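You operate a simulated robot arm through the tools that you are given. There is no shell and no other tool. Be economical: measure what you need, move in short steps, check, and stop when the job is done.

Carry out the task below with a simulated robot arm. There is one attempt and no reset: what you move stays moved.

TASK
Polish the tarnish off the silver dish and close the tin again.
Fine: use the yellow pad with polish from the tin, and put the pad back.

The check looks at the end state, three seconds after you hand in, the way a careful person would. Anything else that was tipped, shoved, dropped, spilled or broken makes it a failure.

THE ROBOT
A 6-joint arm with a two-finger parallel gripper, fixed in place. Base frame: the origin is at the foot of the arm, x ahead of it, y to its left, z up; the work surface is at about z = 0.76. Lengths are in m, angles in degrees, forces in N, time in s.
With the tool pointing down near the work surface it reaches from about 0.26 to 0.68 m from the base axis. Its first joint turns from -66.0 to 66.0 degrees. Payload 2.9 kg.
The TCP is the grasp point between the finger pads, 0.03 m short of the fingertips. In the tool frame z runs along the fingers and y along their closing line. The gripper opens to 0.11 m. The fingers are 0.02 m wide and 0.01 m thick; the gripper's body (0.048 by 0.112 m) begins 0.055 m behind the TCP.
Orientation is that of the tool frame in the base frame, as a unit quaternion [x, y, z, w]. With the fingers straight down and closing along the base's y, the tool's x points along the base's -x, its y along +y and its z along -z.

THE INTERFACE
- The arm moves only by the tool drive_tool. Its argument "series" is a list that holds one entry, the list of rows, each a list of 6 numbers: the shift along the tool's x, y, z in m, then the turn, a rotation vector about the tool's x, y, z in degrees. In form: [[[dx, dy, dz, wx, wy, wz], ...]]. A call has 1 to 20 rows; each row is the pose to reach, as a shift and turn from the pose commanded when the call began, along the tool's axes at that moment. "grip" is the opening, from 0 (shut) to 1 (fully open), set as the call begins (left out, the last holds). A row lasts 0.2 s, in which the tool goes at most 0.05 m and 8.6 degrees; a call with a longer step from one row to the next is refused whole, and so is a gripper value outside its range. Where a pose cannot be reached the arm comes as near as it can. A force on the tool above 40 N (or 10 N above the force at the start of the call, whichever is more), or a blocked arm, ends the call early, and 0.2 s more pass. Each finger travels about 0.108 m/s and halts on what it meets, pressing with about 43 N; the grip force reading is that of the motor and also rises with nothing between the fingers. The clock runs only during rows and for 0.2 s after the last one: add rows that repeat a pose to give the fingers time. It gives the time, the measured TCP pose, the force on the tool (base axes), the opening and the grip force at its end, in the units of the frame above (readings bear some noise).
- Cameras (640 x 400 px; columns grow to the right, rows downward): "scene" is fixed at [0.0756, 0.4476, 1.3903]; the picture's right is [-0.67, -0.75, 0.00], its down [-0.45, 0.40, -0.80] and it looks along [0.60, -0.53, -0.60] (base axes); focal length 349 px, centre (320, 200). "wrist" rides on the gripper at [-0.036, 0, -0.057] in the tool frame; the picture's right is [0.00, -1.00, 0.00], its down [0.97, 0.00, -0.24] and it looks along [0.24, 0.00, 0.97] (tool axes); focal length 218 px, centre (320, 200).
- snapshot(camera): a new picture of that camera. The clock stands still meanwhile.
- measure_at(camera, pixels): there is no depth. For up to 12 entries [column, row, z] of the newest picture of that camera ("zoom" is the newest enlarged one), the place [x, y] in the base frame at which the ray of that pixel passes the height z, good to about 0.002 m, but the place of the scene camera against the robot may be out by one fixed shift of up to 0.018 m in any direction. The clock stands still meanwhile.
- enlarge(camera, box): a new picture of the part [left, top, right, bottom] of that camera's present view, enlarged. The clock stands still meanwhile.
- job_done(): hands the job in; it is judged then, once.

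Go step by step. Measure first, check grasps and placings, and put right what went wrong. The budget is 80 turns and 54 pictures, counting those below and the enlarged ones. Unless the task says otherwise, let go and move clear before handing in, and close with one line.

The tools are called as name(argument=value, ...) on one line, values as JSON. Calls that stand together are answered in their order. drive_tool: Moves the arm, as the interface text tells. Its arguments: {"type":"object","properties":{"series":{"type":"array","items":{"type":"array","items":{"type":"array","items":{"type":"number"}}}},"grip":{"type":"number"}},"required":["series"]} The other tools are called the same way: snapshot (camera) takes a picture; measure_at (camera, pixels) gives the place at which the rays of pixels pass given heights; enlarge (camera, box) takes an enlarged picture of a part of a camera's view; job_done () hands the job in.

At the start:

```text
clock: 0.0
position: [0.4192, -0.2861, 0.9983]
ee_rot: [0.0, 1.0, 0.001, 0.0]
contact_force: [0.1, 0.0, -0.1]
gripper_width: 0.1101
finger_force: 0.0
```

scene: 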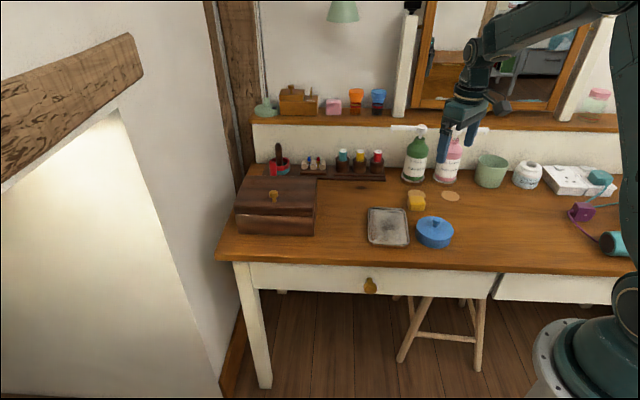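
wrist: 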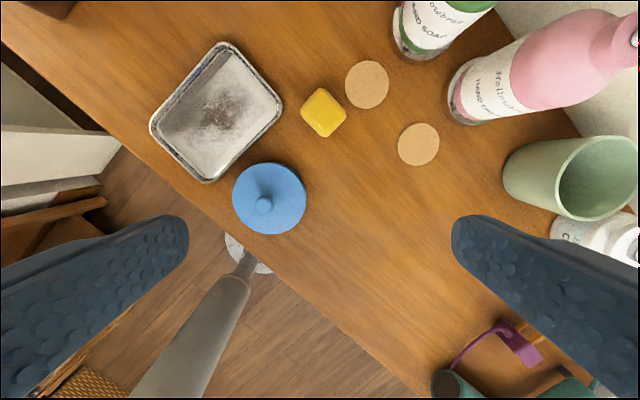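

The wrist picture shows the tarnished dish (~215,110), the yellow pad (~323,112), the blue lidded tin (~268,198) and two cork discs (367,84 and 418,144). I'll enlarge both views and measure.

enlarge(camera="scene", box=[340, 160, 500, 260])

enlarge(camera="wrist", box=[140, 30, 460, 240])

measure_at(camera="wrist", pixels=[[323, 97, 0.79], [264, 203, 0.82], [270, 199, 0.8], [150, 128, 0.77], [222, 42, 0.77], [283, 103, 0.77], [207, 182, 0.77], [367, 84, 0.762], [418, 144, 0.762], [233, 199, 0.8], [306, 199, 0.8], [215, 118, 0.765]])

```text
4.00 times, centred on (420, 210) of scene
```

zoom: 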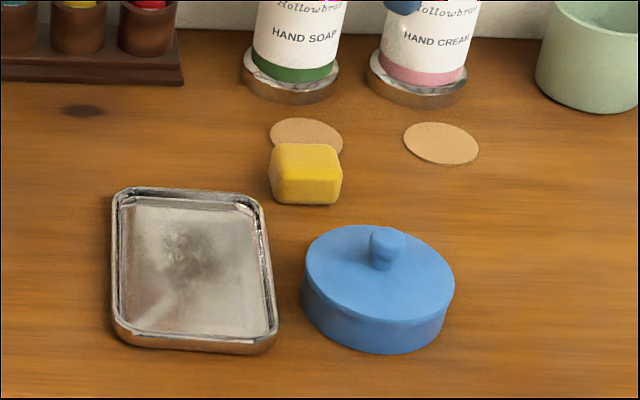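

```text
1.90 times, centred on (300, 135) of wrist
```

zoom: 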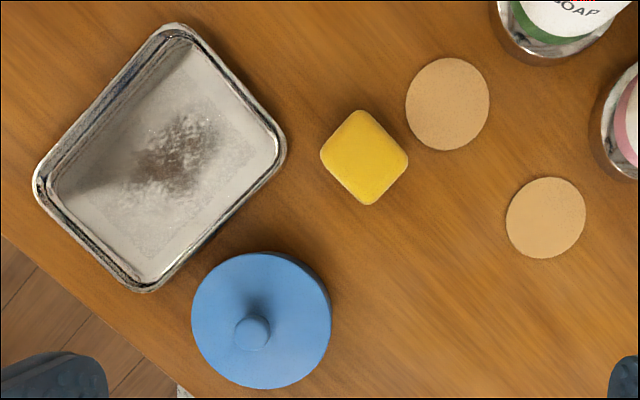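

```text
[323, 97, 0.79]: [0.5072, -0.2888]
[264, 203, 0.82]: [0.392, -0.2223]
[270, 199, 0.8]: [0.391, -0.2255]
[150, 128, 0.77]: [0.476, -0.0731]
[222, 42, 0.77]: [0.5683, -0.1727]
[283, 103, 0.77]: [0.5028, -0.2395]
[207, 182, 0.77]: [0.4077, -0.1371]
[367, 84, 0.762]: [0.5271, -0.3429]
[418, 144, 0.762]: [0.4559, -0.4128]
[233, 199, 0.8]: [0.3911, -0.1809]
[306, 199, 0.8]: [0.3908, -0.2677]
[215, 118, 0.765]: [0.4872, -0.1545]
```

The tin sits around (0.391,-0.224), the pad around (0.507,-0.289), and the dish is rotated about 45°. I'll move over the tin and lower for a second height reading.

drive_tool(series=[[[0.01, 0.02, 0.03, 0, 0, 0], [0.02, 0.045, 0.06, 0, 0, 0], [0.027, 0.062, 0.09, 0, 0, 0], [0.027, 0.062, 0.11, 0, 0, 0], [0.027, 0.062, 0.11, 0, 0, 0]]], grip=0.5)

snapshot(camera="wrist")

```text
clock: 1.2
position: [0.3941, -0.2245, 0.8886]
ee_rot: [-0.001, 1.0, 0.001, -0.001]
contact_force: [-0.3, 0.3, -0.6]
gripper_width: 0.0551
finger_force: 0.0
```

```text
49 pictures are left
```

wrist: 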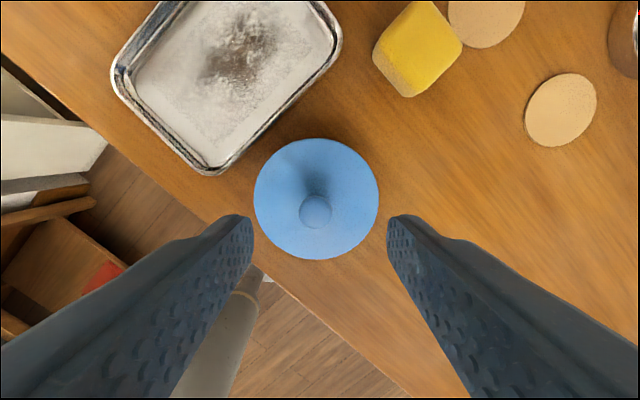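

The lid top (254..379 wide) works out to z≈0.80 with radius ≈0.043; the knob is at (316,211). I'll measure the knob and the pad, and take a close scene enlargement for height.

measure_at(camera="wrist", pixels=[[316, 211, 0.815], [316, 199, 0.8], [254, 199, 0.8], [379, 199, 0.8], [373, 55, 0.765], [406, 97, 0.765], [462, 42, 0.785], [414, 1, 0.785], [409, 78, 0.785], [250, 45, 0.765], [560, 110, 0.761], [111, 78, 0.77]])

enlarge(camera="scene", box=[400, 200, 480, 250])

```text
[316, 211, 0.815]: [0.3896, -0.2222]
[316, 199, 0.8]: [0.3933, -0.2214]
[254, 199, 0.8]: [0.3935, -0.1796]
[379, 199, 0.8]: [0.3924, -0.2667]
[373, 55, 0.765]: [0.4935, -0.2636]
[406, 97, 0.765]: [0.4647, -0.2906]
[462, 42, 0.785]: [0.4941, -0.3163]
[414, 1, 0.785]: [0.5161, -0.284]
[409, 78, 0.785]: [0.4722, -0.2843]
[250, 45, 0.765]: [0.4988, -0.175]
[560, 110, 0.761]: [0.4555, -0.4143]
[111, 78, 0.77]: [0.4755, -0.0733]
```

```text
8.00 times, centred on (440, 225) of scene
```

zoom: 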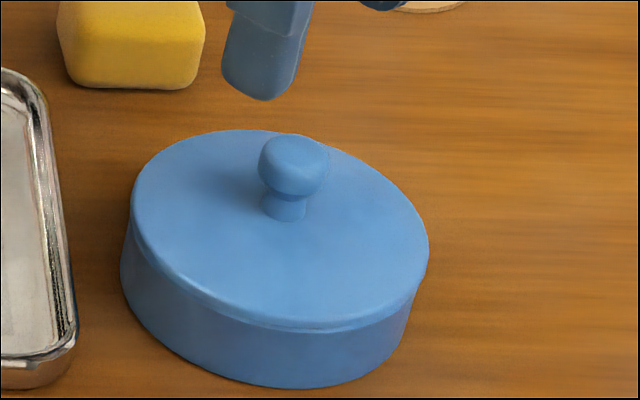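

The knob stands from about z 0.80 to 0.82 at (0.391,-0.2225). I'll descend so the fingertips stop at about 0.805, then close.

drive_tool(series=[[[0.001, 0.001, 0.02, 0, 0, 0], [0.002, 0.0015, 0.04, 0, 0, 0], [0.002, 0.0015, 0.053, 0, 0, 0], [0.002, 0.0015, 0.053, 0, 0, 0]]], grip=0.45)

enlarge(camera="scene", box=[400, 190, 480, 240])

snapshot(camera="wrist")

```text
clock: 2.2
position: [0.3918, -0.2205, 0.8367]
ee_rot: [0.0, 1.0, 0.001, 0.0]
contact_force: [-0.1, 0.0, -0.1]
gripper_width: 0.0495
finger_force: 0.0
```

```text
8.00 times, centred on (440, 215) of scene
```

zoom: 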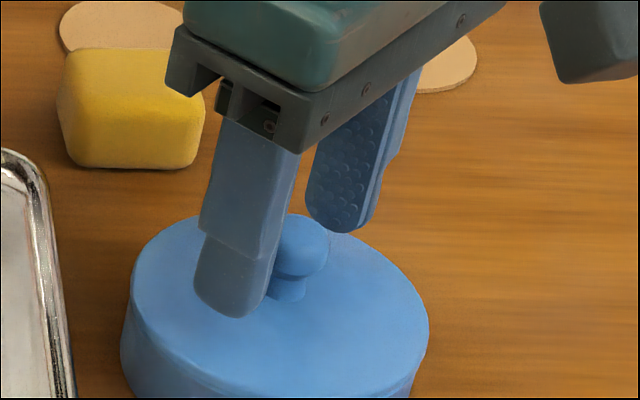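

```text
46 pictures are left
```

wrist: 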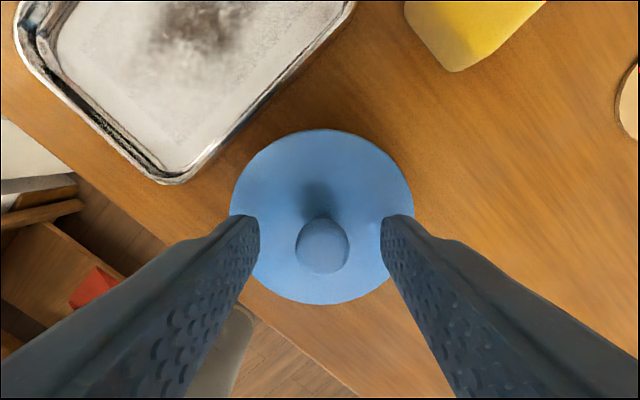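

The knob (322,245) sits centred between the fingers, with tips just above the lid. I'll close and then lift slightly.

drive_tool(series=[[[0.001, 0, 0.002, 0, 0, 0], [0.001, 0, 0.002, 0, 0, 0], [0.001, 0, 0.002, 0, 0, 0], [0.001, 0, 0.002, 0, 0, 0]]], grip=0.0)

drive_tool(series=[[[0, 0, -0.01, 0, 0, 0], [0, 0, -0.025, 0, 0, 0], [0, 0, -0.05, 0, 0, 0], [0, 0, -0.07, 0, 0, 0]]])

snapshot(camera="scene")

```text
clock: 3.2
position: [0.3912, -0.2218, 0.8352]
ee_rot: [0.0, 1.0, 0.0, 0.002]
contact_force: [2.4, 3.5, 22.6]
gripper_width: 0.0192
finger_force: 42.8
```

```text
clock: 4.2
position: [0.3878, -0.2231, 0.9051]
ee_rot: [-0.001, 1.0, 0.0, 0.0]
contact_force: [-0.3, 0.0, 0.3]
gripper_width: 0.019
finger_force: 43.6
```

```text
45 pictures are left
```

scene: 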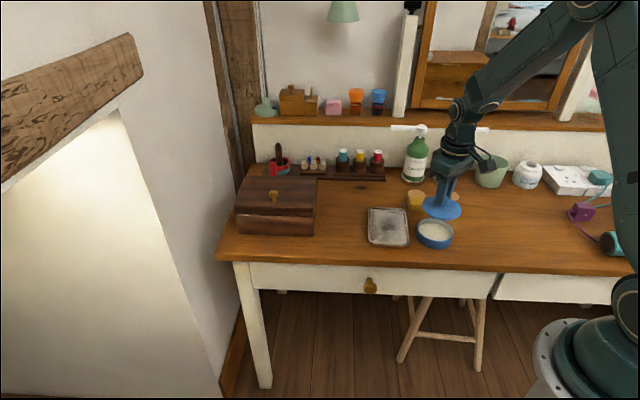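

The lid came off and the white polish shows at (434,232). I'll look closer to judge the lid's thickness and the tin.

enlarge(camera="scene", box=[400, 195, 480, 255])

snapshot(camera="wrist")

```text
6.67 times, centred on (440, 225) of scene
```

zoom: 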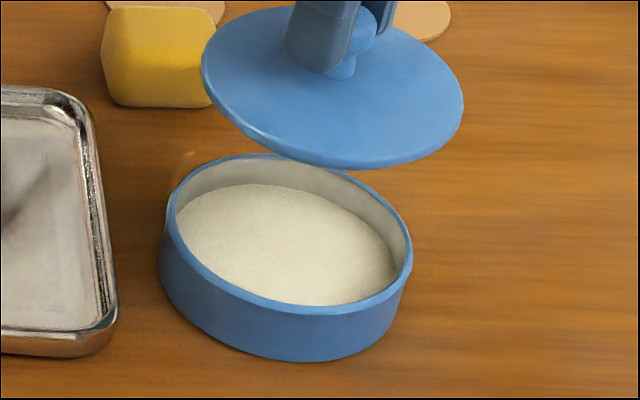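

```text
43 pictures are left
```

wrist: 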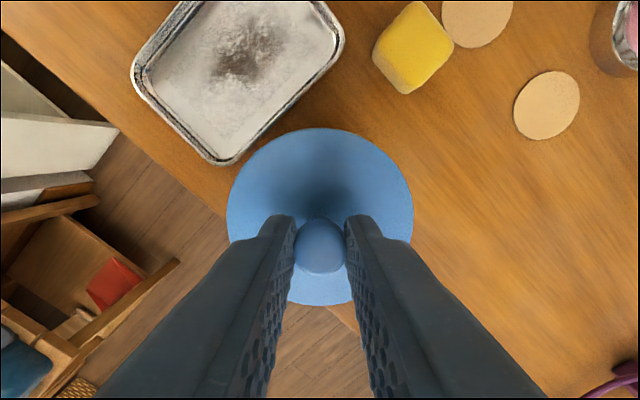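

The lid is a thin disc, so it can lie flat on the free table at about (0.37,-0.355). I'll carry it there and lower it.

drive_tool(series=[[[0.005, -0.04, 0, 0, 0, 0], [0.012, -0.08, 0, 0, 0, 0], [0.018, -0.12, 0, 0, 0, 0], [0.02, -0.133, 0.03, 0, 0, 0], [0.02, -0.133, 0.06, 0, 0, 0], [0.02, -0.133, 0.085, 0, 0, 0], [0.02, -0.133, 0.095, 0, 0, 0], [0.02, -0.133, 0.098, 0, 0, 0]]])

snapshot(camera="scene")

```text
clock: 6.0
position: [0.3691, -0.3542, 0.8058]
ee_rot: [0.0, 1.0, -0.001, 0.003]
contact_force: [-3.8, 4.9, 33.8]
gripper_width: 0.0189
finger_force: 43.1
```

```text
42 pictures are left
```

scene: 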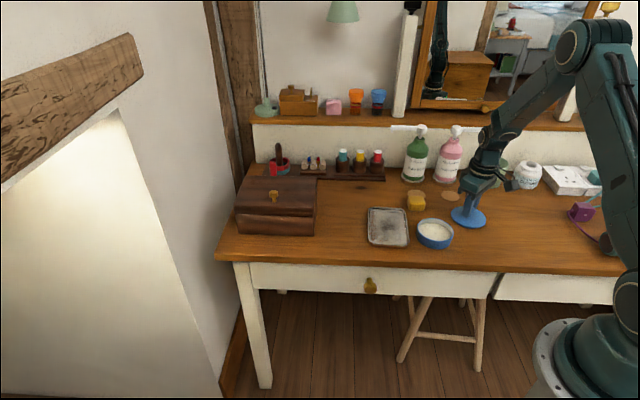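

Contact at TCP z 0.806 with 34 N: the lid is on the table. I'll ease up a little, open, and rise.

drive_tool(series=[[[0, 0, -0.002, 0, 0, 0], [0, 0, -0.002, 0, 0, 0]]])

drive_tool(series=[[[0, 0, 0, 0, 0, 0], [0, 0, 0, 0, 0, 0], [0, 0, -0.03, 0, 0, 0], [0, 0, -0.07, 0, 0, 0], [0, 0, -0.1, 0, 0, 0]]], grip=0.5)

snapshot(camera="wrist")

```text
clock: 6.6
position: [0.3675, -0.3551, 0.8054]
ee_rot: [0.0, 1.0, 0.0, 0.001]
contact_force: [4.5, -4.1, 13.8]
gripper_width: 0.0187
finger_force: 43.2
```

```text
clock: 7.8
position: [0.3682, -0.3519, 0.9057]
ee_rot: [0.0, 1.0, 0.002, 0.0]
contact_force: [-1.5, -0.1, 0.4]
gripper_width: 0.0552
finger_force: 0.0
```

```text
41 pictures are left
```

wrist: 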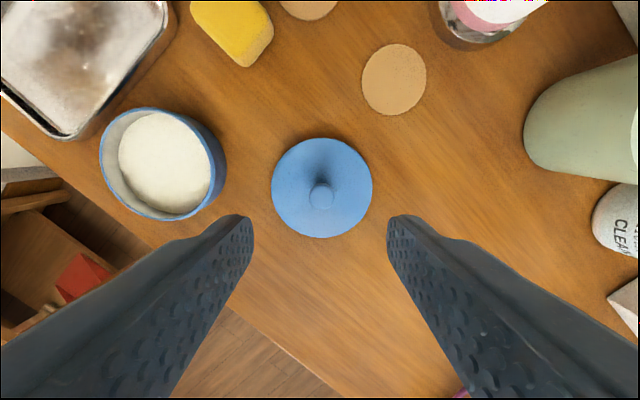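

The lid lies flat at (321,190). Now I'll move over the pad and turn the tool 45° to line up with it.

drive_tool(series=[[[-0.02, 0.011, 0.0, 0, 0, -7.5], [-0.042, 0.022, 0.0, 0, 0, -15], [-0.063, 0.033, 0.0, 0, 0, -22.5], [-0.085, 0.044, 0.0, 0, 0, -30], [-0.106, 0.055, 0.01, 0, 0, -37.5], [-0.1265, 0.0655, 0.025, 0, 0, -45], [-0.1265, 0.0655, 0.025, 0, 0, -45]]], grip=0.75)

snapshot(camera="wrist")

```text
clock: 9.4
position: [0.494, -0.2905, 0.8822]
ee_rot: [-0.383, 0.924, 0.0, 0.001]
contact_force: [-0.3, -0.3, -0.7]
gripper_width: 0.0827
finger_force: 0.1
```

```text
40 pictures are left
```

wrist: 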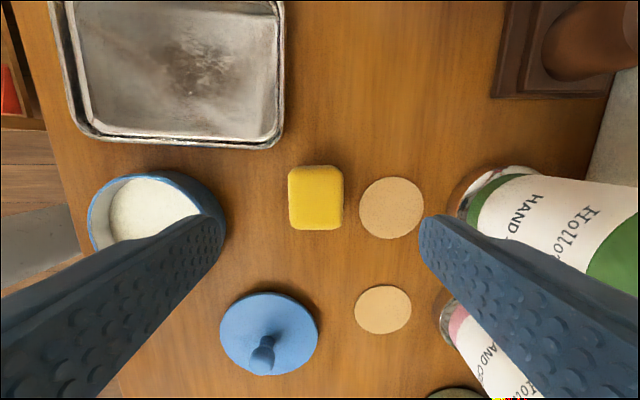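

The pad (288–344, 165–230) is nicely aligned with the fingers now. I'll measure its outline and look closely to gauge its height.

enlarge(camera="wrist", box=[256, 140, 384, 250])

measure_at(camera="wrist", pixels=[[288, 195, 0.78], [344, 195, 0.78], [316, 165, 0.762], [316, 230, 0.78], [316, 198, 0.78], [316, 230, 0.762], [194, 72, 0.765], [77, 135, 0.775], [280, 140, 0.775], [391, 207, 0.762], [382, 308, 0.762], [263, 350, 0.775]])

enlarge(camera="scene", box=[360, 180, 440, 250])

```text
3.64 times, centred on (320, 195) of wrist
```

zoom: 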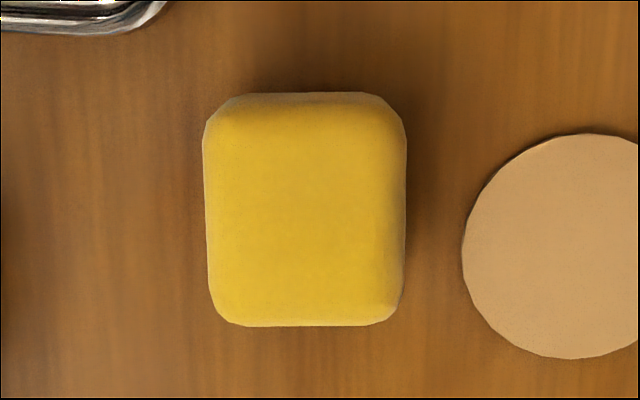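

```text
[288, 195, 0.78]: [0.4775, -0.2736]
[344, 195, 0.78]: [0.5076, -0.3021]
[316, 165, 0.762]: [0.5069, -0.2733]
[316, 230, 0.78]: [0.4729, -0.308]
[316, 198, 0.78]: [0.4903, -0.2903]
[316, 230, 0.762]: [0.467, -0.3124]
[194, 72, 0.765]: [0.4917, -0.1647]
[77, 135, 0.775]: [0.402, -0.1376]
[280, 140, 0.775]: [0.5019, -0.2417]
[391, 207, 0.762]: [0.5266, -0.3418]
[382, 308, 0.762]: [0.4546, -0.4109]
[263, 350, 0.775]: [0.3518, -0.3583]
```

```text
5.71 times, centred on (400, 215) of scene
```

zoom: 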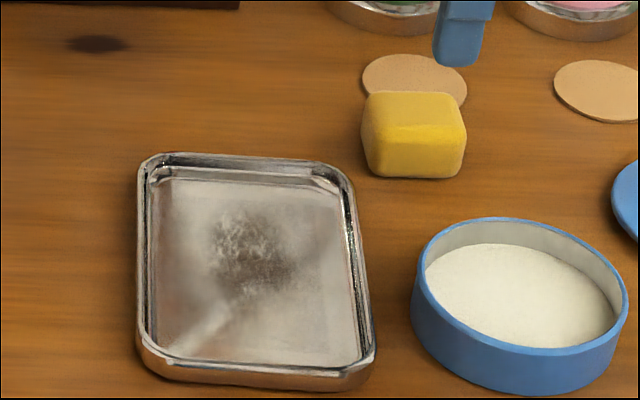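

The pad is about 0.041 wide, centred near (0.490,-0.290), and roughly 0.027 tall. I'll descend to grip its upper half, with tips at about 0.775, and close.

drive_tool(series=[[[0.002, 0, 0.03, 0, 0, 0], [0.003, 0, 0.06, 0, 0, 0], [0.003, 0, 0.077, 0, 0, 0], [0.003, 0, 0.077, 0, 0, 0]]], grip=0.65)

snapshot(camera="wrist")

enlarge(camera="scene", box=[380, 170, 460, 220])

```text
clock: 10.4
position: [0.4921, -0.2914, 0.804]
ee_rot: [-0.383, 0.924, 0.001, 0.001]
contact_force: [0.0, 0.0, -0.3]
gripper_width: 0.0716
finger_force: 0.0
```

```text
37 pictures are left
```

wrist: 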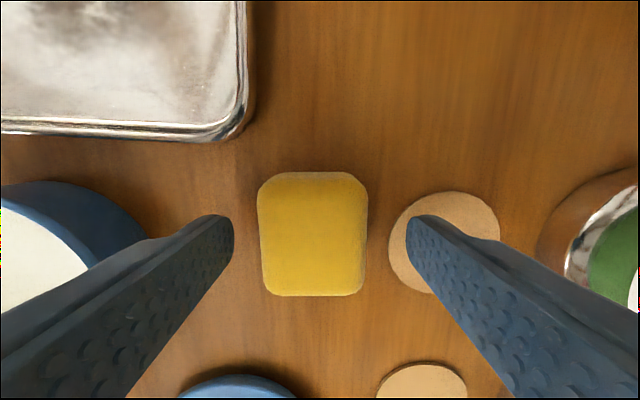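

```text
8.00 times, centred on (420, 195) of scene
```

zoom: 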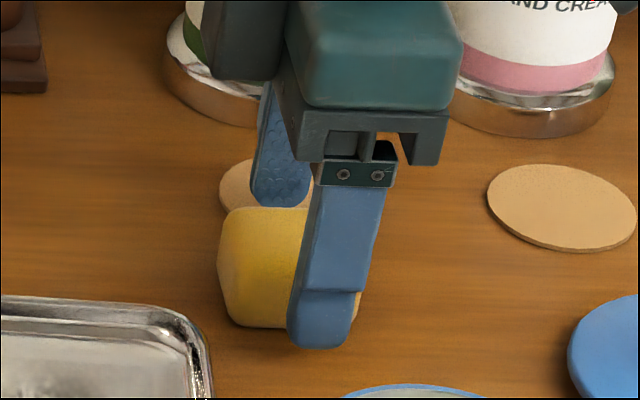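

The pad is centred within about 2.5 mm (col 313). I'll shift, close, and read the pose as the reference for putting it back.

drive_tool(series=[[[0, 0.0025, 0, 0, 0, 0], [0, 0.0025, 0, 0, 0, 0], [0, 0.0025, 0, 0, 0, 0], [0, 0.0025, 0, 0, 0, 0], [0, 0.0025, 0, 0, 0, 0]]], grip=0.0)

drive_tool(series=[[[0, 0, -0.01, 0, 0, 0], [0, 0, -0.03, 0, 0, 0], [0, 0, -0.05, 0, 0, 0], [0, 0, -0.08, 0, 0, 0], [0, 0, -0.08, 0, 0, 0]]])

snapshot(camera="wrist")

enlarge(camera="scene", box=[380, 140, 460, 250])

```text
clock: 11.6
position: [0.4921, -0.2919, 0.8031]
ee_rot: [-0.383, 0.924, 0.001, 0.001]
contact_force: [-0.7, -0.8, -1.0]
gripper_width: 0.0383
finger_force: 42.7
```

```text
clock: 12.8
position: [0.4915, -0.2921, 0.8841]
ee_rot: [-0.382, 0.924, 0.001, 0.001]
contact_force: [-0.5, 0.1, -0.1]
gripper_width: 0.0382
finger_force: 42.7
```

```text
35 pictures are left
```

wrist: 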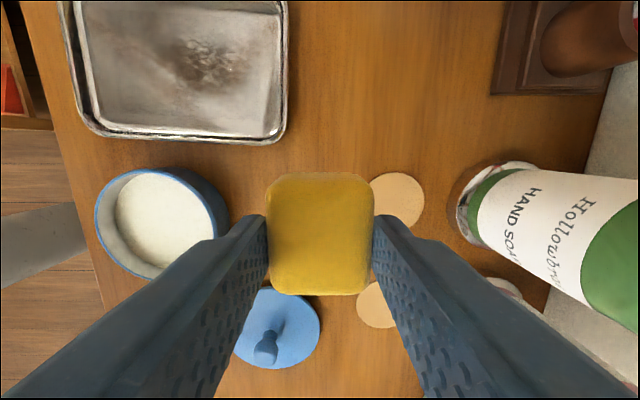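

```text
3.64 times, centred on (420, 195) of scene
```

zoom: 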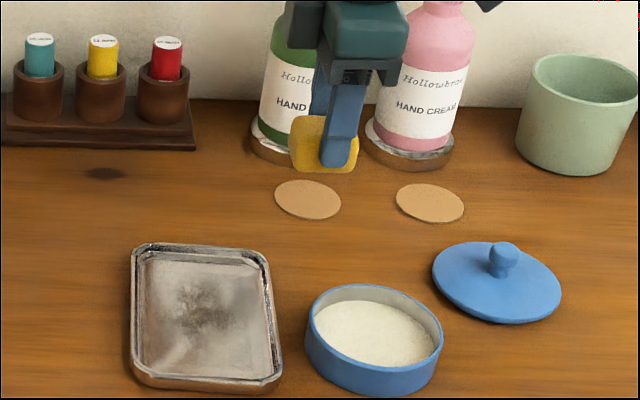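

The pad is held (width 0.038), and its home is TCP (0.492,-0.2915,0.8035). I'll measure the tin's rim and the tarnish patch precisely from here.

measure_at(camera="wrist", pixels=[[95, 222, 0.79], [227, 222, 0.79], [163, 168, 0.79], [150, 280, 0.79], [160, 215, 0.778], [165, 60, 0.763], [250, 60, 0.763], [205, 35, 0.763], [205, 90, 0.763], [100, 130, 0.775], [285, 140, 0.775], [285, 10, 0.775]])

```text
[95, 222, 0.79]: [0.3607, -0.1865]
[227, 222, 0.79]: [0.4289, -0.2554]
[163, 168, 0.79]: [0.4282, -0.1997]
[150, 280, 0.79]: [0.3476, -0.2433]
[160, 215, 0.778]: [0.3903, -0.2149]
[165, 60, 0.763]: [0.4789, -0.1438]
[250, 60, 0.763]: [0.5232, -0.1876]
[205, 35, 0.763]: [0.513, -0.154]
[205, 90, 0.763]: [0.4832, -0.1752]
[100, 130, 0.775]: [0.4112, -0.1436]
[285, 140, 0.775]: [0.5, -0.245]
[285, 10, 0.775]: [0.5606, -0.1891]
```

The tin's centre is at about (0.393,-0.222). I'll carry the pad over it at height and check alignment.

drive_tool(series=[[[0.005, 0.03, 0, 0, 0, 0], [0.01, 0.065, 0, 0, 0, 0], [0.016, 0.1, 0, 0, 0, 0], [0.02, 0.1195, 0, 0, 0, 0], [0.02, 0.1195, 0.02, 0, 0, 0], [0.02, 0.1195, 0.025, 0, 0, 0]]])

snapshot(camera="wrist")

enlarge(camera="scene", box=[390, 190, 480, 250])

```text
clock: 14.2
position: [0.3915, -0.2205, 0.8598]
ee_rot: [-0.382, 0.924, 0.0, 0.001]
contact_force: [0.4, -0.5, -0.2]
gripper_width: 0.0382
finger_force: 42.9
```

```text
33 pictures are left
```

wrist: 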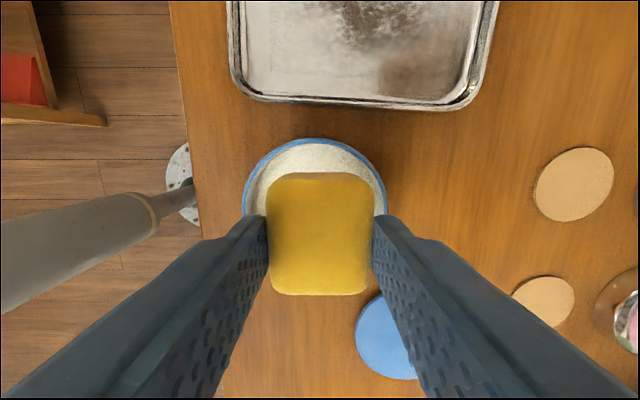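

```text
6.67 times, centred on (435, 220) of scene
```

zoom: 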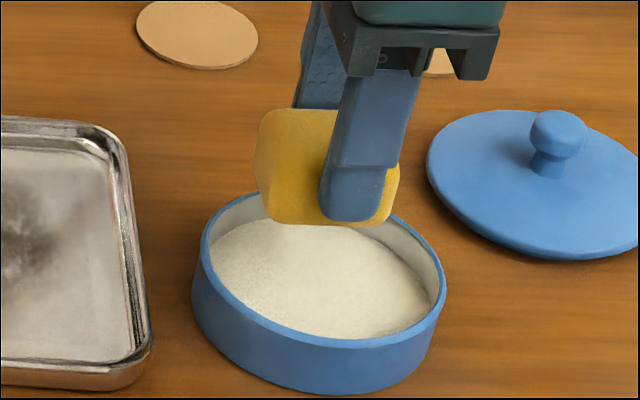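

The pad is centred over the polish within about 2 mm. I'll correct and lower slowly into the polish.

drive_tool(series=[[[0.002, 0.002, 0.01, 0, 0, 0], [0.002, 0.002, 0.025, 0, 0, 0], [0.002, 0.002, 0.034, 0, 0, 0], [0.002, 0.002, 0.038, 0, 0, 0], [0.002, 0.002, 0.041, 0, 0, 0]]])

enlarge(camera="scene", box=[390, 190, 480, 250])

```text
clock: 15.4
position: [0.3888, -0.2202, 0.8197]
ee_rot: [-0.383, 0.924, 0.0, 0.001]
contact_force: [0.6, 0.2, -1.0]
gripper_width: 0.0383
finger_force: 42.8
```

```text
6.67 times, centred on (435, 220) of scene
```

zoom: 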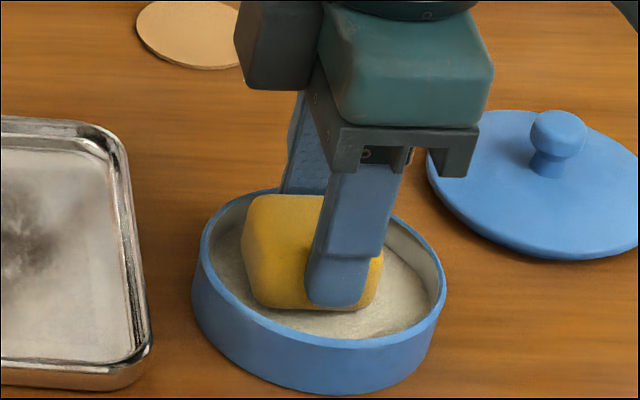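

No force yet, and the pad is just above or at the polish. I'll go down in small steps until I feel contact.

drive_tool(series=[[[0, 0, 0.002, 0, 0, 0], [0, 0, 0.004, 0, 0, 0], [0, 0, 0.005, 0, 0, 0]]])

enlarge(camera="scene", box=[390, 190, 480, 250])

```text
clock: 16.3
position: [0.391, -0.2211, 0.8177]
ee_rot: [-0.381, 0.924, -0.001, 0.002]
contact_force: [-3.2, 1.3, 10.8]
gripper_width: 0.0385
finger_force: 43.5
stopped in row 3: the force on the tool passed its limit (the readings are from after the stop); the commanded pose is now the measured one
```

```text
6.67 times, centred on (435, 220) of scene
```

zoom: 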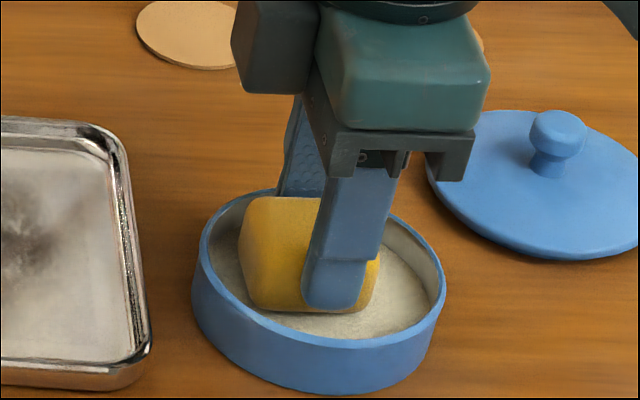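

Contact with the polish was felt (limit hit, 10.8 N residual). I'll lift straight up and check the pad and tin.

drive_tool(series=[[[0, 0, 0.0, 0, 0, 0], [0, 0, -0.02, 0, 0, 0], [0, 0, -0.05, 0, 0, 0], [0, 0, -0.08, 0, 0, 0], [0, 0, -0.08, 0, 0, 0]]])

snapshot(camera="wrist")

enlarge(camera="scene", box=[380, 170, 480, 250])

```text
clock: 17.5
position: [0.3901, -0.2204, 0.8996]
ee_rot: [-0.382, 0.924, -0.001, 0.001]
contact_force: [0.5, 0.2, 0.0]
gripper_width: 0.0385
finger_force: 43.4
```

```text
29 pictures are left
```

wrist: 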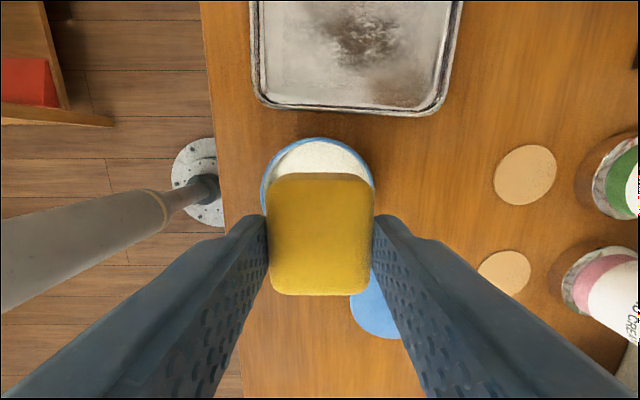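

```text
5.00 times, centred on (430, 210) of scene
```

zoom: 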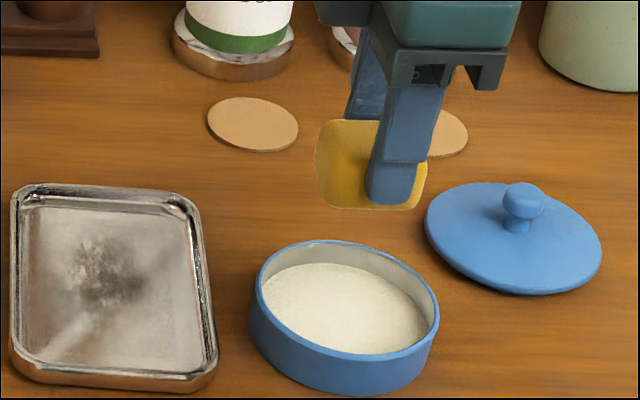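

The pad is loaded and the tin is undisturbed. Next I'll move above the dish centre, about (0.489,-0.156), and look.

drive_tool(series=[[[-0.04, -0.008, 0, 0, 0, 0], [-0.08, -0.017, 0, 0, 0, 0], [-0.1156, -0.0244, 0, 0, 0, 0], [-0.1156, -0.0244, 0, 0, 0, 0]]])

snapshot(camera="wrist")

enlarge(camera="scene", box=[350, 170, 450, 250])

```text
clock: 18.5
position: [0.4875, -0.1555, 0.8984]
ee_rot: [-0.382, 0.924, -0.001, 0.001]
contact_force: [0.2, 0.4, -0.2]
gripper_width: 0.0385
finger_force: 42.8
```

```text
27 pictures are left
```

wrist: 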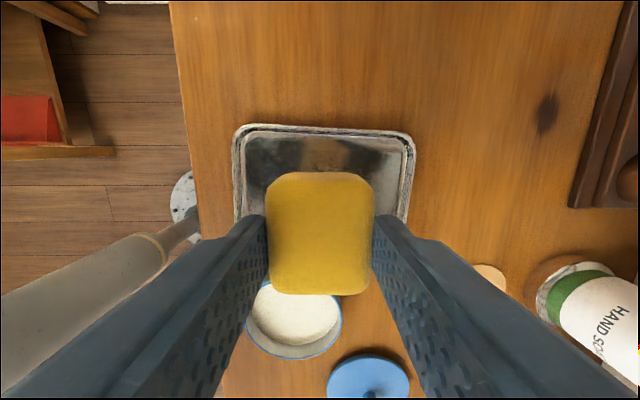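

```text
5.00 times, centred on (400, 210) of scene
```

zoom: 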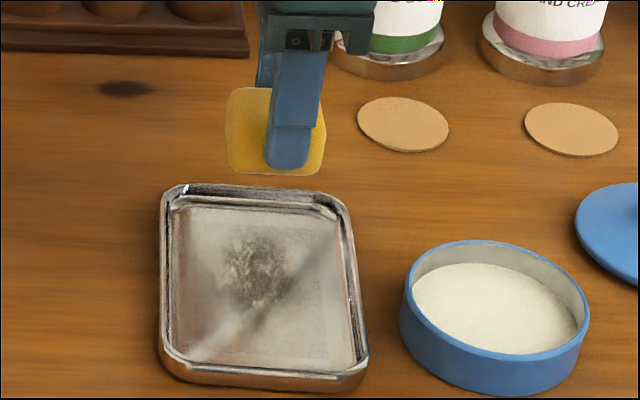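

The dish lies under the pad (outer cols 235–415, top edge row ~127) and the tarnish is near its middle. I'll measure edges to centre the strokes.

measure_at(camera="wrist", pixels=[[235, 170, 0.775], [413, 170, 0.775], [325, 127, 0.775], [325, 138, 0.764], [246, 170, 0.764], [402, 170, 0.764], [236, 215, 0.775], [405, 215, 0.775]])

```text
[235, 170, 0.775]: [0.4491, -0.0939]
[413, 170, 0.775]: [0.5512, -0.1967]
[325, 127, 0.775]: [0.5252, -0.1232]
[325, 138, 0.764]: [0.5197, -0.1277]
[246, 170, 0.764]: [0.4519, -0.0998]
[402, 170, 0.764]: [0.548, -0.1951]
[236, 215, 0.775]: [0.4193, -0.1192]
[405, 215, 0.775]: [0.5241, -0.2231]
```

The dish is centred under the TCP within 1 mm, with floor room of ±0.035 by ±0.016 for pad travel. I'll lower to just above the floor, then step down in millimetres.

drive_tool(series=[[[0, 0, 0.04, 0, 0, 0], [0, 0, 0.075, 0, 0, 0], [0, 0, 0.084, 0, 0, 0], [0, 0, 0.086, 0, 0, 0], [0, 0, 0.086, 0, 0, 0]]])

drive_tool(series=[[[0, 0, 0.001, 0, 0, 0], [0, 0, 0.002, 0, 0, 0], [0, 0, 0.003, 0, 0, 0]]])

enlarge(camera="scene", box=[350, 180, 450, 260])

```text
clock: 19.7
position: [0.4884, -0.1562, 0.8109]
ee_rot: [-0.381, 0.924, -0.001, 0.002]
contact_force: [-0.8, -0.3, -0.5]
gripper_width: 0.0385
finger_force: 42.5
```

```text
clock: 20.5
position: [0.4883, -0.1563, 0.8088]
ee_rot: [-0.382, 0.924, -0.003, 0.002]
contact_force: [-1.7, -1.0, 5.7]
gripper_width: 0.0384
finger_force: 42.9
```

```text
5.00 times, centred on (400, 220) of scene
```

zoom: 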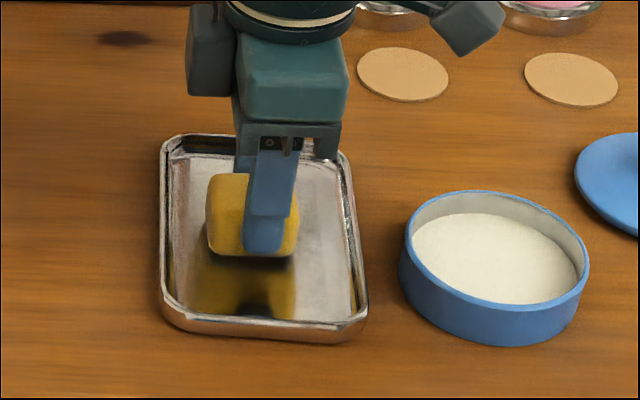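

Light contact of 5.7 N at TCP z 0.809, with the pad on the dish floor. I'll begin strokes along the long axis with light pressure.

drive_tool(series=[[[0, 0.01, 0.0005, 0, 0, 0], [0, 0.02, 0.0005, 0, 0, 0], [0, 0.03, 0.0005, 0, 0, 0], [0, 0.02, 0.0005, 0, 0, 0], [0, 0.01, 0.0005, 0, 0, 0], [0, 0, 0.0005, 0, 0, 0], [0, -0.01, 0.0005, 0, 0, 0], [0, -0.02, 0.0005, 0, 0, 0], [0, -0.03, 0.0005, 0, 0, 0], [0, -0.02, 0.0005, 0, 0, 0], [0, -0.01, 0.0005, 0, 0, 0], [0, 0, 0.0005, 0, 0, 0]]])

enlarge(camera="scene", box=[350, 180, 450, 260])

```text
clock: 21.5
position: [0.4713, -0.1387, 0.808]
ee_rot: [-0.384, 0.923, 0.003, 0.001]
contact_force: [-1.9, 0.2, 7.2]
gripper_width: 0.0382
finger_force: 43.2
stopped in row 4: the force on the tool passed its limit (the readings are from after the stop); the commanded pose is now the measured one
```

```text
5.00 times, centred on (400, 220) of scene
```

zoom: 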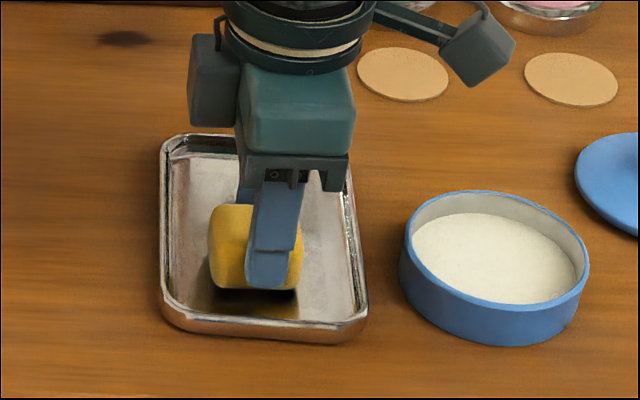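

The force limit tripped on reversing at about 23 mm of travel, but the dish hasn't moved. I'll ease up 0.5 mm and stroke back more slowly.

drive_tool(series=[[[0, 0, -0.0005, 0, 0, 0], [0, -0.004, -0.0005, 0, 0, 0], [0, -0.009, -0.0005, 0, 0, 0], [0, -0.015, -0.0005, 0, 0, 0], [0, -0.021, -0.0005, 0, 0, 0], [0, -0.027, -0.0005, 0, 0, 0], [0, -0.033, -0.0005, 0, 0, 0], [0, -0.039, -0.0005, 0, 0, 0], [0, -0.045, -0.0005, 0, 0, 0], [0, -0.048, -0.0005, 0, 0, 0]]])

enlarge(camera="scene", box=[350, 180, 450, 260])

```text
clock: 23.7
position: [0.5047, -0.172, 0.8077]
ee_rot: [-0.384, 0.924, 0.002, 0.001]
contact_force: [-2.9, 4.0, 11.1]
gripper_width: 0.0382
finger_force: 42.7
```

```text
5.00 times, centred on (400, 220) of scene
```

zoom: 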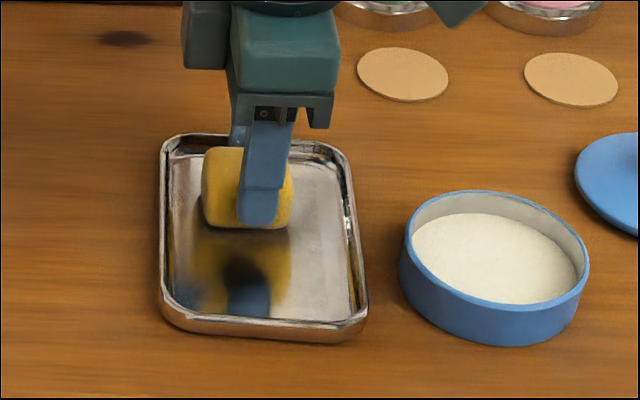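

That full stroke worked, with the dish still in place and 11 N force. I'll continue with offset strokes across the short axis.

drive_tool(series=[[[-0.006, 0, 0, 0, 0, 0], [-0.011, 0, 0, 0, 0, 0], [-0.011, 0.006, 0, 0, 0, 0], [-0.011, 0.013, 0, 0, 0, 0], [-0.011, 0.02, 0, 0, 0, 0], [-0.011, 0.027, 0, 0, 0, 0], [-0.011, 0.034, 0, 0, 0, 0], [-0.011, 0.041, 0, 0, 0, 0], [-0.011, 0.048, 0, 0, 0, 0], [-0.006, 0.048, 0, 0, 0, 0], [0, 0.048, 0, 0, 0, 0], [0.006, 0.048, 0, 0, 0, 0], [0.011, 0.048, 0, 0, 0, 0], [0.011, 0.041, 0, 0, 0, 0], [0.011, 0.034, 0, 0, 0, 0], [0.011, 0.027, 0, 0, 0, 0], [0.011, 0.02, 0, 0, 0, 0], [0.011, 0.013, 0, 0, 0, 0], [0.011, 0.006, 0, 0, 0, 0], [0.011, 0, 0, 0, 0, 0]]])

enlarge(camera="scene", box=[350, 180, 450, 260])

```text
clock: 27.9
position: [0.4978, -0.1797, 0.8095]
ee_rot: [-0.384, 0.923, 0.003, -0.001]
contact_force: [1.1, -0.6, -0.4]
gripper_width: 0.0383
finger_force: 43.1
```

```text
5.00 times, centred on (400, 220) of scene
```

zoom: 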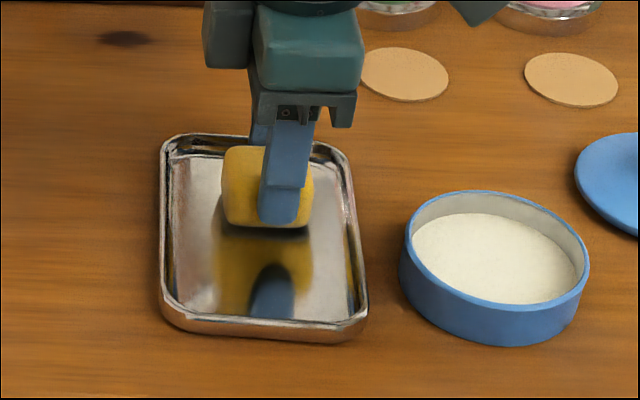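

The dish floor looks shinier; contact faded at the end. I'll lift and move towards the tin to see what tarnish remains.

drive_tool(series=[[[0, 0, -0.03, 0, 0, 0], [0, 0, -0.06, 0, 0, 0], [0, 0, -0.09, 0, 0, 0], [0.04, 0, -0.1, 0, 0, 0], [0.08, 0, -0.1, 0, 0, 0], [0.08, 0, -0.1, 0, 0, 0]]])

snapshot(camera="wrist")

enlarge(camera="scene", box=[350, 180, 450, 260])

```text
clock: 29.3
position: [0.4416, -0.2405, 0.9055]
ee_rot: [-0.384, 0.923, 0.003, -0.001]
contact_force: [0.2, -0.5, -0.8]
gripper_width: 0.0383
finger_force: 42.6
```

```text
21 pictures are left
```

wrist: 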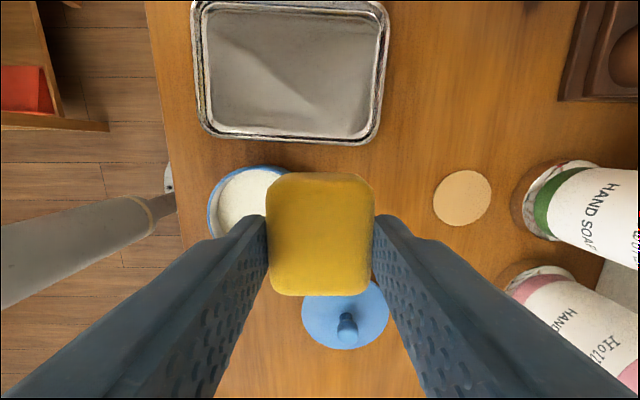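

```text
5.00 times, centred on (400, 220) of scene
```

zoom: 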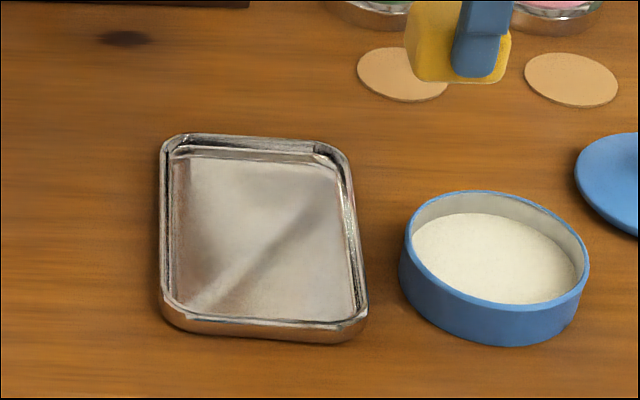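

The dark patch is gone in both views. I'll zoom into the dish to check for residue before putting the pad back.

enlarge(camera="wrist", box=[185, 0, 395, 150])

```text
2.67 times, centred on (290, 75) of wrist
```

zoom: 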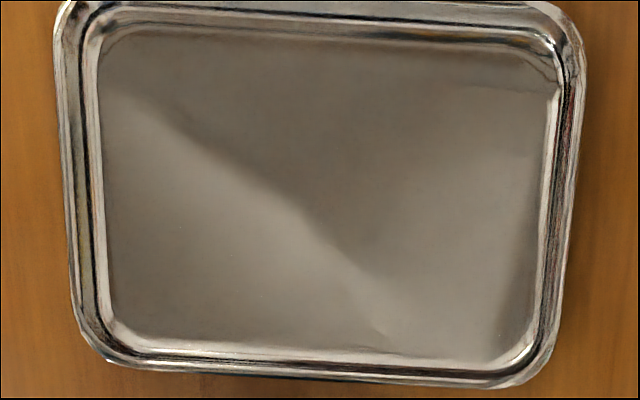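

The dish is clean. I'll return the pad to its home (0.492,-0.2915), lowering to just above the table.

drive_tool(series=[[[0, -0.035, 0, 0, 0, 0], [0, -0.0717, 0, 0, 0, 0], [0, -0.0717, 0.03, 0, 0, 0], [0, -0.0717, 0.07, 0, 0, 0], [0, -0.0717, 0.088, 0, 0, 0], [0, -0.0717, 0.095, 0, 0, 0], [0, -0.0717, 0.095, 0, 0, 0]]])

drive_tool(series=[[[0, 0, 0.001, 0, 0, 0], [0, 0, 0.002, 0, 0, 0], [0, 0, 0.003, 0, 0, 0]]])

snapshot(camera="wrist")

```text
clock: 30.9
position: [0.493, -0.2866, 0.8131]
ee_rot: [-0.384, 0.923, 0.002, -0.001]
contact_force: [-1.2, 0.1, -0.7]
gripper_width: 0.0386
finger_force: 43.4
```

```text
clock: 31.7
position: [0.4928, -0.2872, 0.8099]
ee_rot: [-0.384, 0.923, 0.002, 0.0]
contact_force: [0.8, -0.3, 0.0]
gripper_width: 0.0385
finger_force: 43.2
```

```text
18 pictures are left
```

wrist: 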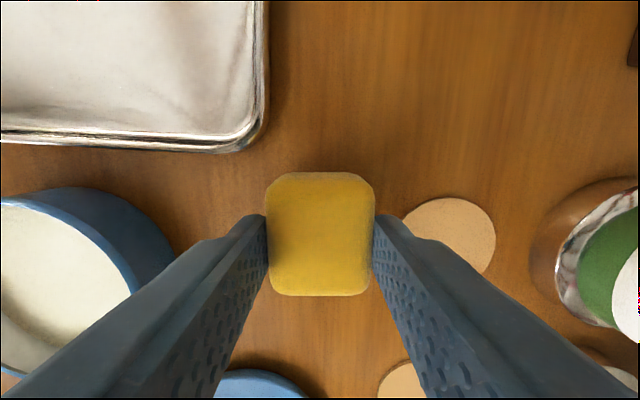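

The pose is about 4 mm off home toward the dish and not yet touching. I'll correct and lower in 1 mm steps to contact.

drive_tool(series=[[[0.0035, -0.002, 0, 0, 0, 0], [0.0035, -0.002, 0.001, 0, 0, 0], [0.0035, -0.002, 0.002, 0, 0, 0], [0.0035, -0.002, 0.003, 0, 0, 0]]])

```text
clock: 32.7
position: [0.4903, -0.2896, 0.8069]
ee_rot: [-0.384, 0.923, 0.003, -0.001]
contact_force: [0.0, 0.5, -0.3]
gripper_width: 0.0381
finger_force: 42.8
```

Still no contact at z 0.807. I'll go 2–3 mm further.

drive_tool(series=[[[0, -0.001, 0.001, 0, 0, 0], [0, -0.001, 0.002, 0, 0, 0]]])

```text
clock: 33.3
position: [0.4916, -0.2914, 0.8047]
ee_rot: [-0.385, 0.923, 0.003, 0.0]
contact_force: [0.7, -0.4, -0.3]
gripper_width: 0.0383
finger_force: 42.9
```

drive_tool(series=[[[0, 0, 0.0007, 0, 0, 0], [0, 0, 0.0014, 0, 0, 0]]])

```text
clock: 33.9
position: [0.4912, -0.291, 0.8043]
ee_rot: [-0.384, 0.923, 0.002, -0.001]
contact_force: [0.2, 0.4, 0.9]
gripper_width: 0.0386
finger_force: 43.1
```

A first touch (0.9 N) at z 0.804, which matches the home height and position. I'll release and rise.

drive_tool(series=[[[0, 0, 0, 0, 0, 0], [0, 0, 0, 0, 0, 0], [0, 0, 0, 0, 0, 0], [0, 0, -0.03, 0, 0, 0], [0, 0, -0.07, 0, 0, 0], [0, 0, -0.1, 0, 0, 0]]], grip=0.65)

snapshot(camera="wrist")

```text
clock: 35.3
position: [0.4914, -0.2907, 0.9032]
ee_rot: [-0.384, 0.923, 0.002, 0.0]
contact_force: [0.8, 0.2, 0.1]
gripper_width: 0.0714
finger_force: 0.0
```

```text
17 pictures are left
```

wrist: 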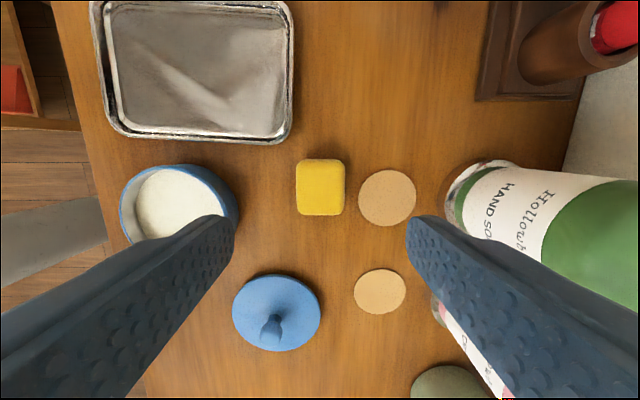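

The pad is back upright beside the cork disc. Now I'll go over the lid, narrowing the gripper.

drive_tool(series=[[[0.03, 0.01, 0, 0, 0, 0], [0.065, 0.02, 0, 0, 0, 0], [0.1, 0.032, 0, 0, 0, 0], [0.132, 0.0425, 0.01, 0, 0, 0], [0.132, 0.0425, 0.033, 0, 0, 0], [0.132, 0.0425, 0.033, 0, 0, 0]]], grip=0.45)

snapshot(camera="wrist")

```text
clock: 36.7
position: [0.3699, -0.3569, 0.8712]
ee_rot: [-0.384, 0.923, 0.001, 0.0]
contact_force: [0.2, 0.2, 0.4]
gripper_width: 0.0492
finger_force: 0.0
```

```text
16 pictures are left
```

wrist: 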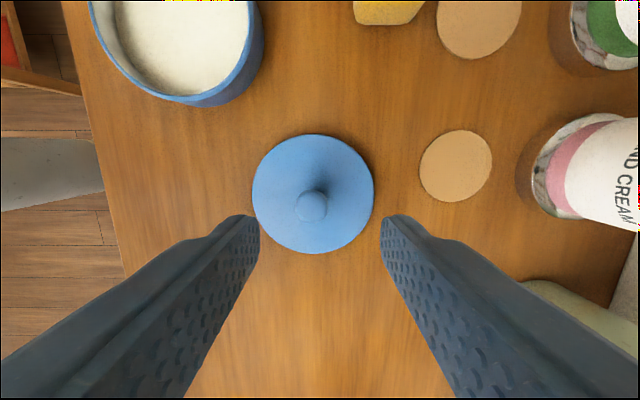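

The knob is at (312,206). I'll measure it at its head height of about 0.785.

measure_at(camera="wrist", pixels=[[312, 206, 0.786], [313, 194, 0.768], [252, 194, 0.768], [375, 194, 0.768], [313, 134, 0.768], [313, 254, 0.768]])

```text
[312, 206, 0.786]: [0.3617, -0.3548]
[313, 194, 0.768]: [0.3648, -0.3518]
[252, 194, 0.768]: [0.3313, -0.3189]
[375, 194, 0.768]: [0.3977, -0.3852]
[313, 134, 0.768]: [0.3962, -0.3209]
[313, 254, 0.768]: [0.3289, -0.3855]
```

The lid is about 4–5 mm to tool +y. I'll shift, descend to knob height, and check centring before gripping.

drive_tool(series=[[[0.001, 0.0045, 0.02, 0, 0, 0], [0.001, 0.0045, 0.045, 0, 0, 0], [0.001, 0.0045, 0.06, 0, 0, 0], [0.001, 0.0045, 0.06, 0, 0, 0]]])

snapshot(camera="wrist")

```text
clock: 37.7
position: [0.3651, -0.353, 0.8076]
ee_rot: [-0.384, 0.923, 0.002, 0.0]
contact_force: [-0.2, -0.1, 0.0]
gripper_width: 0.0496
finger_force: 0.0
```

```text
15 pictures are left
```

wrist: 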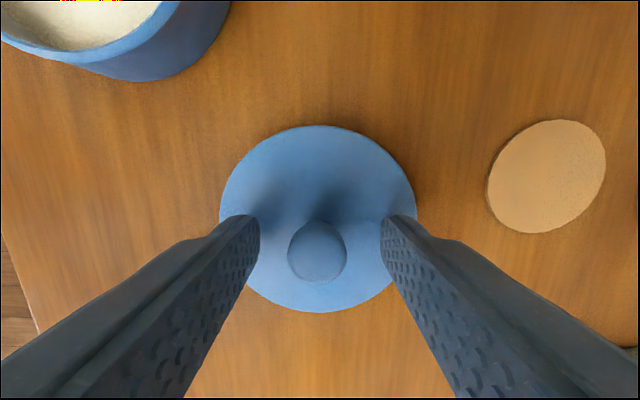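

The knob (317,252) is about 2–3 mm toward tool +x. I'll shift that and close.

drive_tool(series=[[[0.0025, 0.001, 0, 0, 0, 0], [0.0025, 0.001, 0, 0, 0, 0], [0.0025, 0.001, 0, 0, 0, 0], [0.0025, 0.001, 0, 0, 0, 0]]], grip=0.0)

drive_tool(series=[[[0, 0, -0.01, 0, 0, 0], [0, 0, -0.03, 0, 0, 0], [0, 0, -0.06, 0, 0, 0], [0, 0, -0.09, 0, 0, 0], [0, 0, -0.09, 0, 0, 0]]])

snapshot(camera="wrist")

```text
clock: 38.7
position: [0.3629, -0.3536, 0.8086]
ee_rot: [-0.384, 0.923, 0.003, -0.001]
contact_force: [0.8, 0.2, -0.6]
gripper_width: 0.0191
finger_force: 42.9
```

```text
clock: 39.9
position: [0.3617, -0.3536, 0.8998]
ee_rot: [-0.384, 0.923, 0.003, 0.0]
contact_force: [0.1, 0.1, -0.5]
gripper_width: 0.0189
finger_force: 42.9
```

```text
14 pictures are left
```

wrist: 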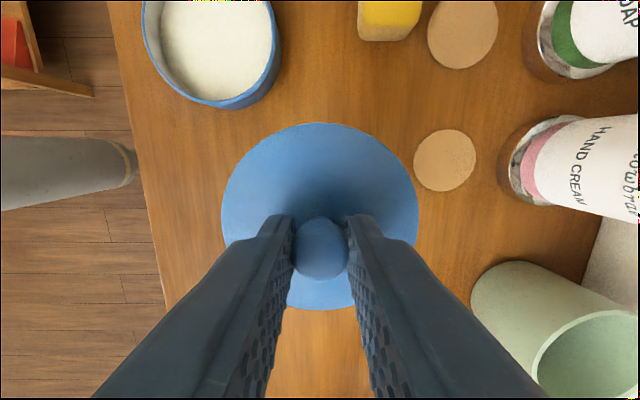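

The lid is held centrally (knob at 320,248). I'll measure the tin rim again from this view to target it.

measure_at(camera="wrist", pixels=[[142, 20, 0.788], [282, 40, 0.788], [220, 108, 0.788], [146, 50, 0.788], [274, 70, 0.788], [180, 97, 0.788], [250, 102, 0.788]])

```text
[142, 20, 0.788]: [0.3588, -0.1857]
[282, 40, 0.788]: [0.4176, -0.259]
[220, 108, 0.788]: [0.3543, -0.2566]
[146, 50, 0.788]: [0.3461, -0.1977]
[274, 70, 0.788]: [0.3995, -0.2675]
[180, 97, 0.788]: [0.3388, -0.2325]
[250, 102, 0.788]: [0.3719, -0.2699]
```

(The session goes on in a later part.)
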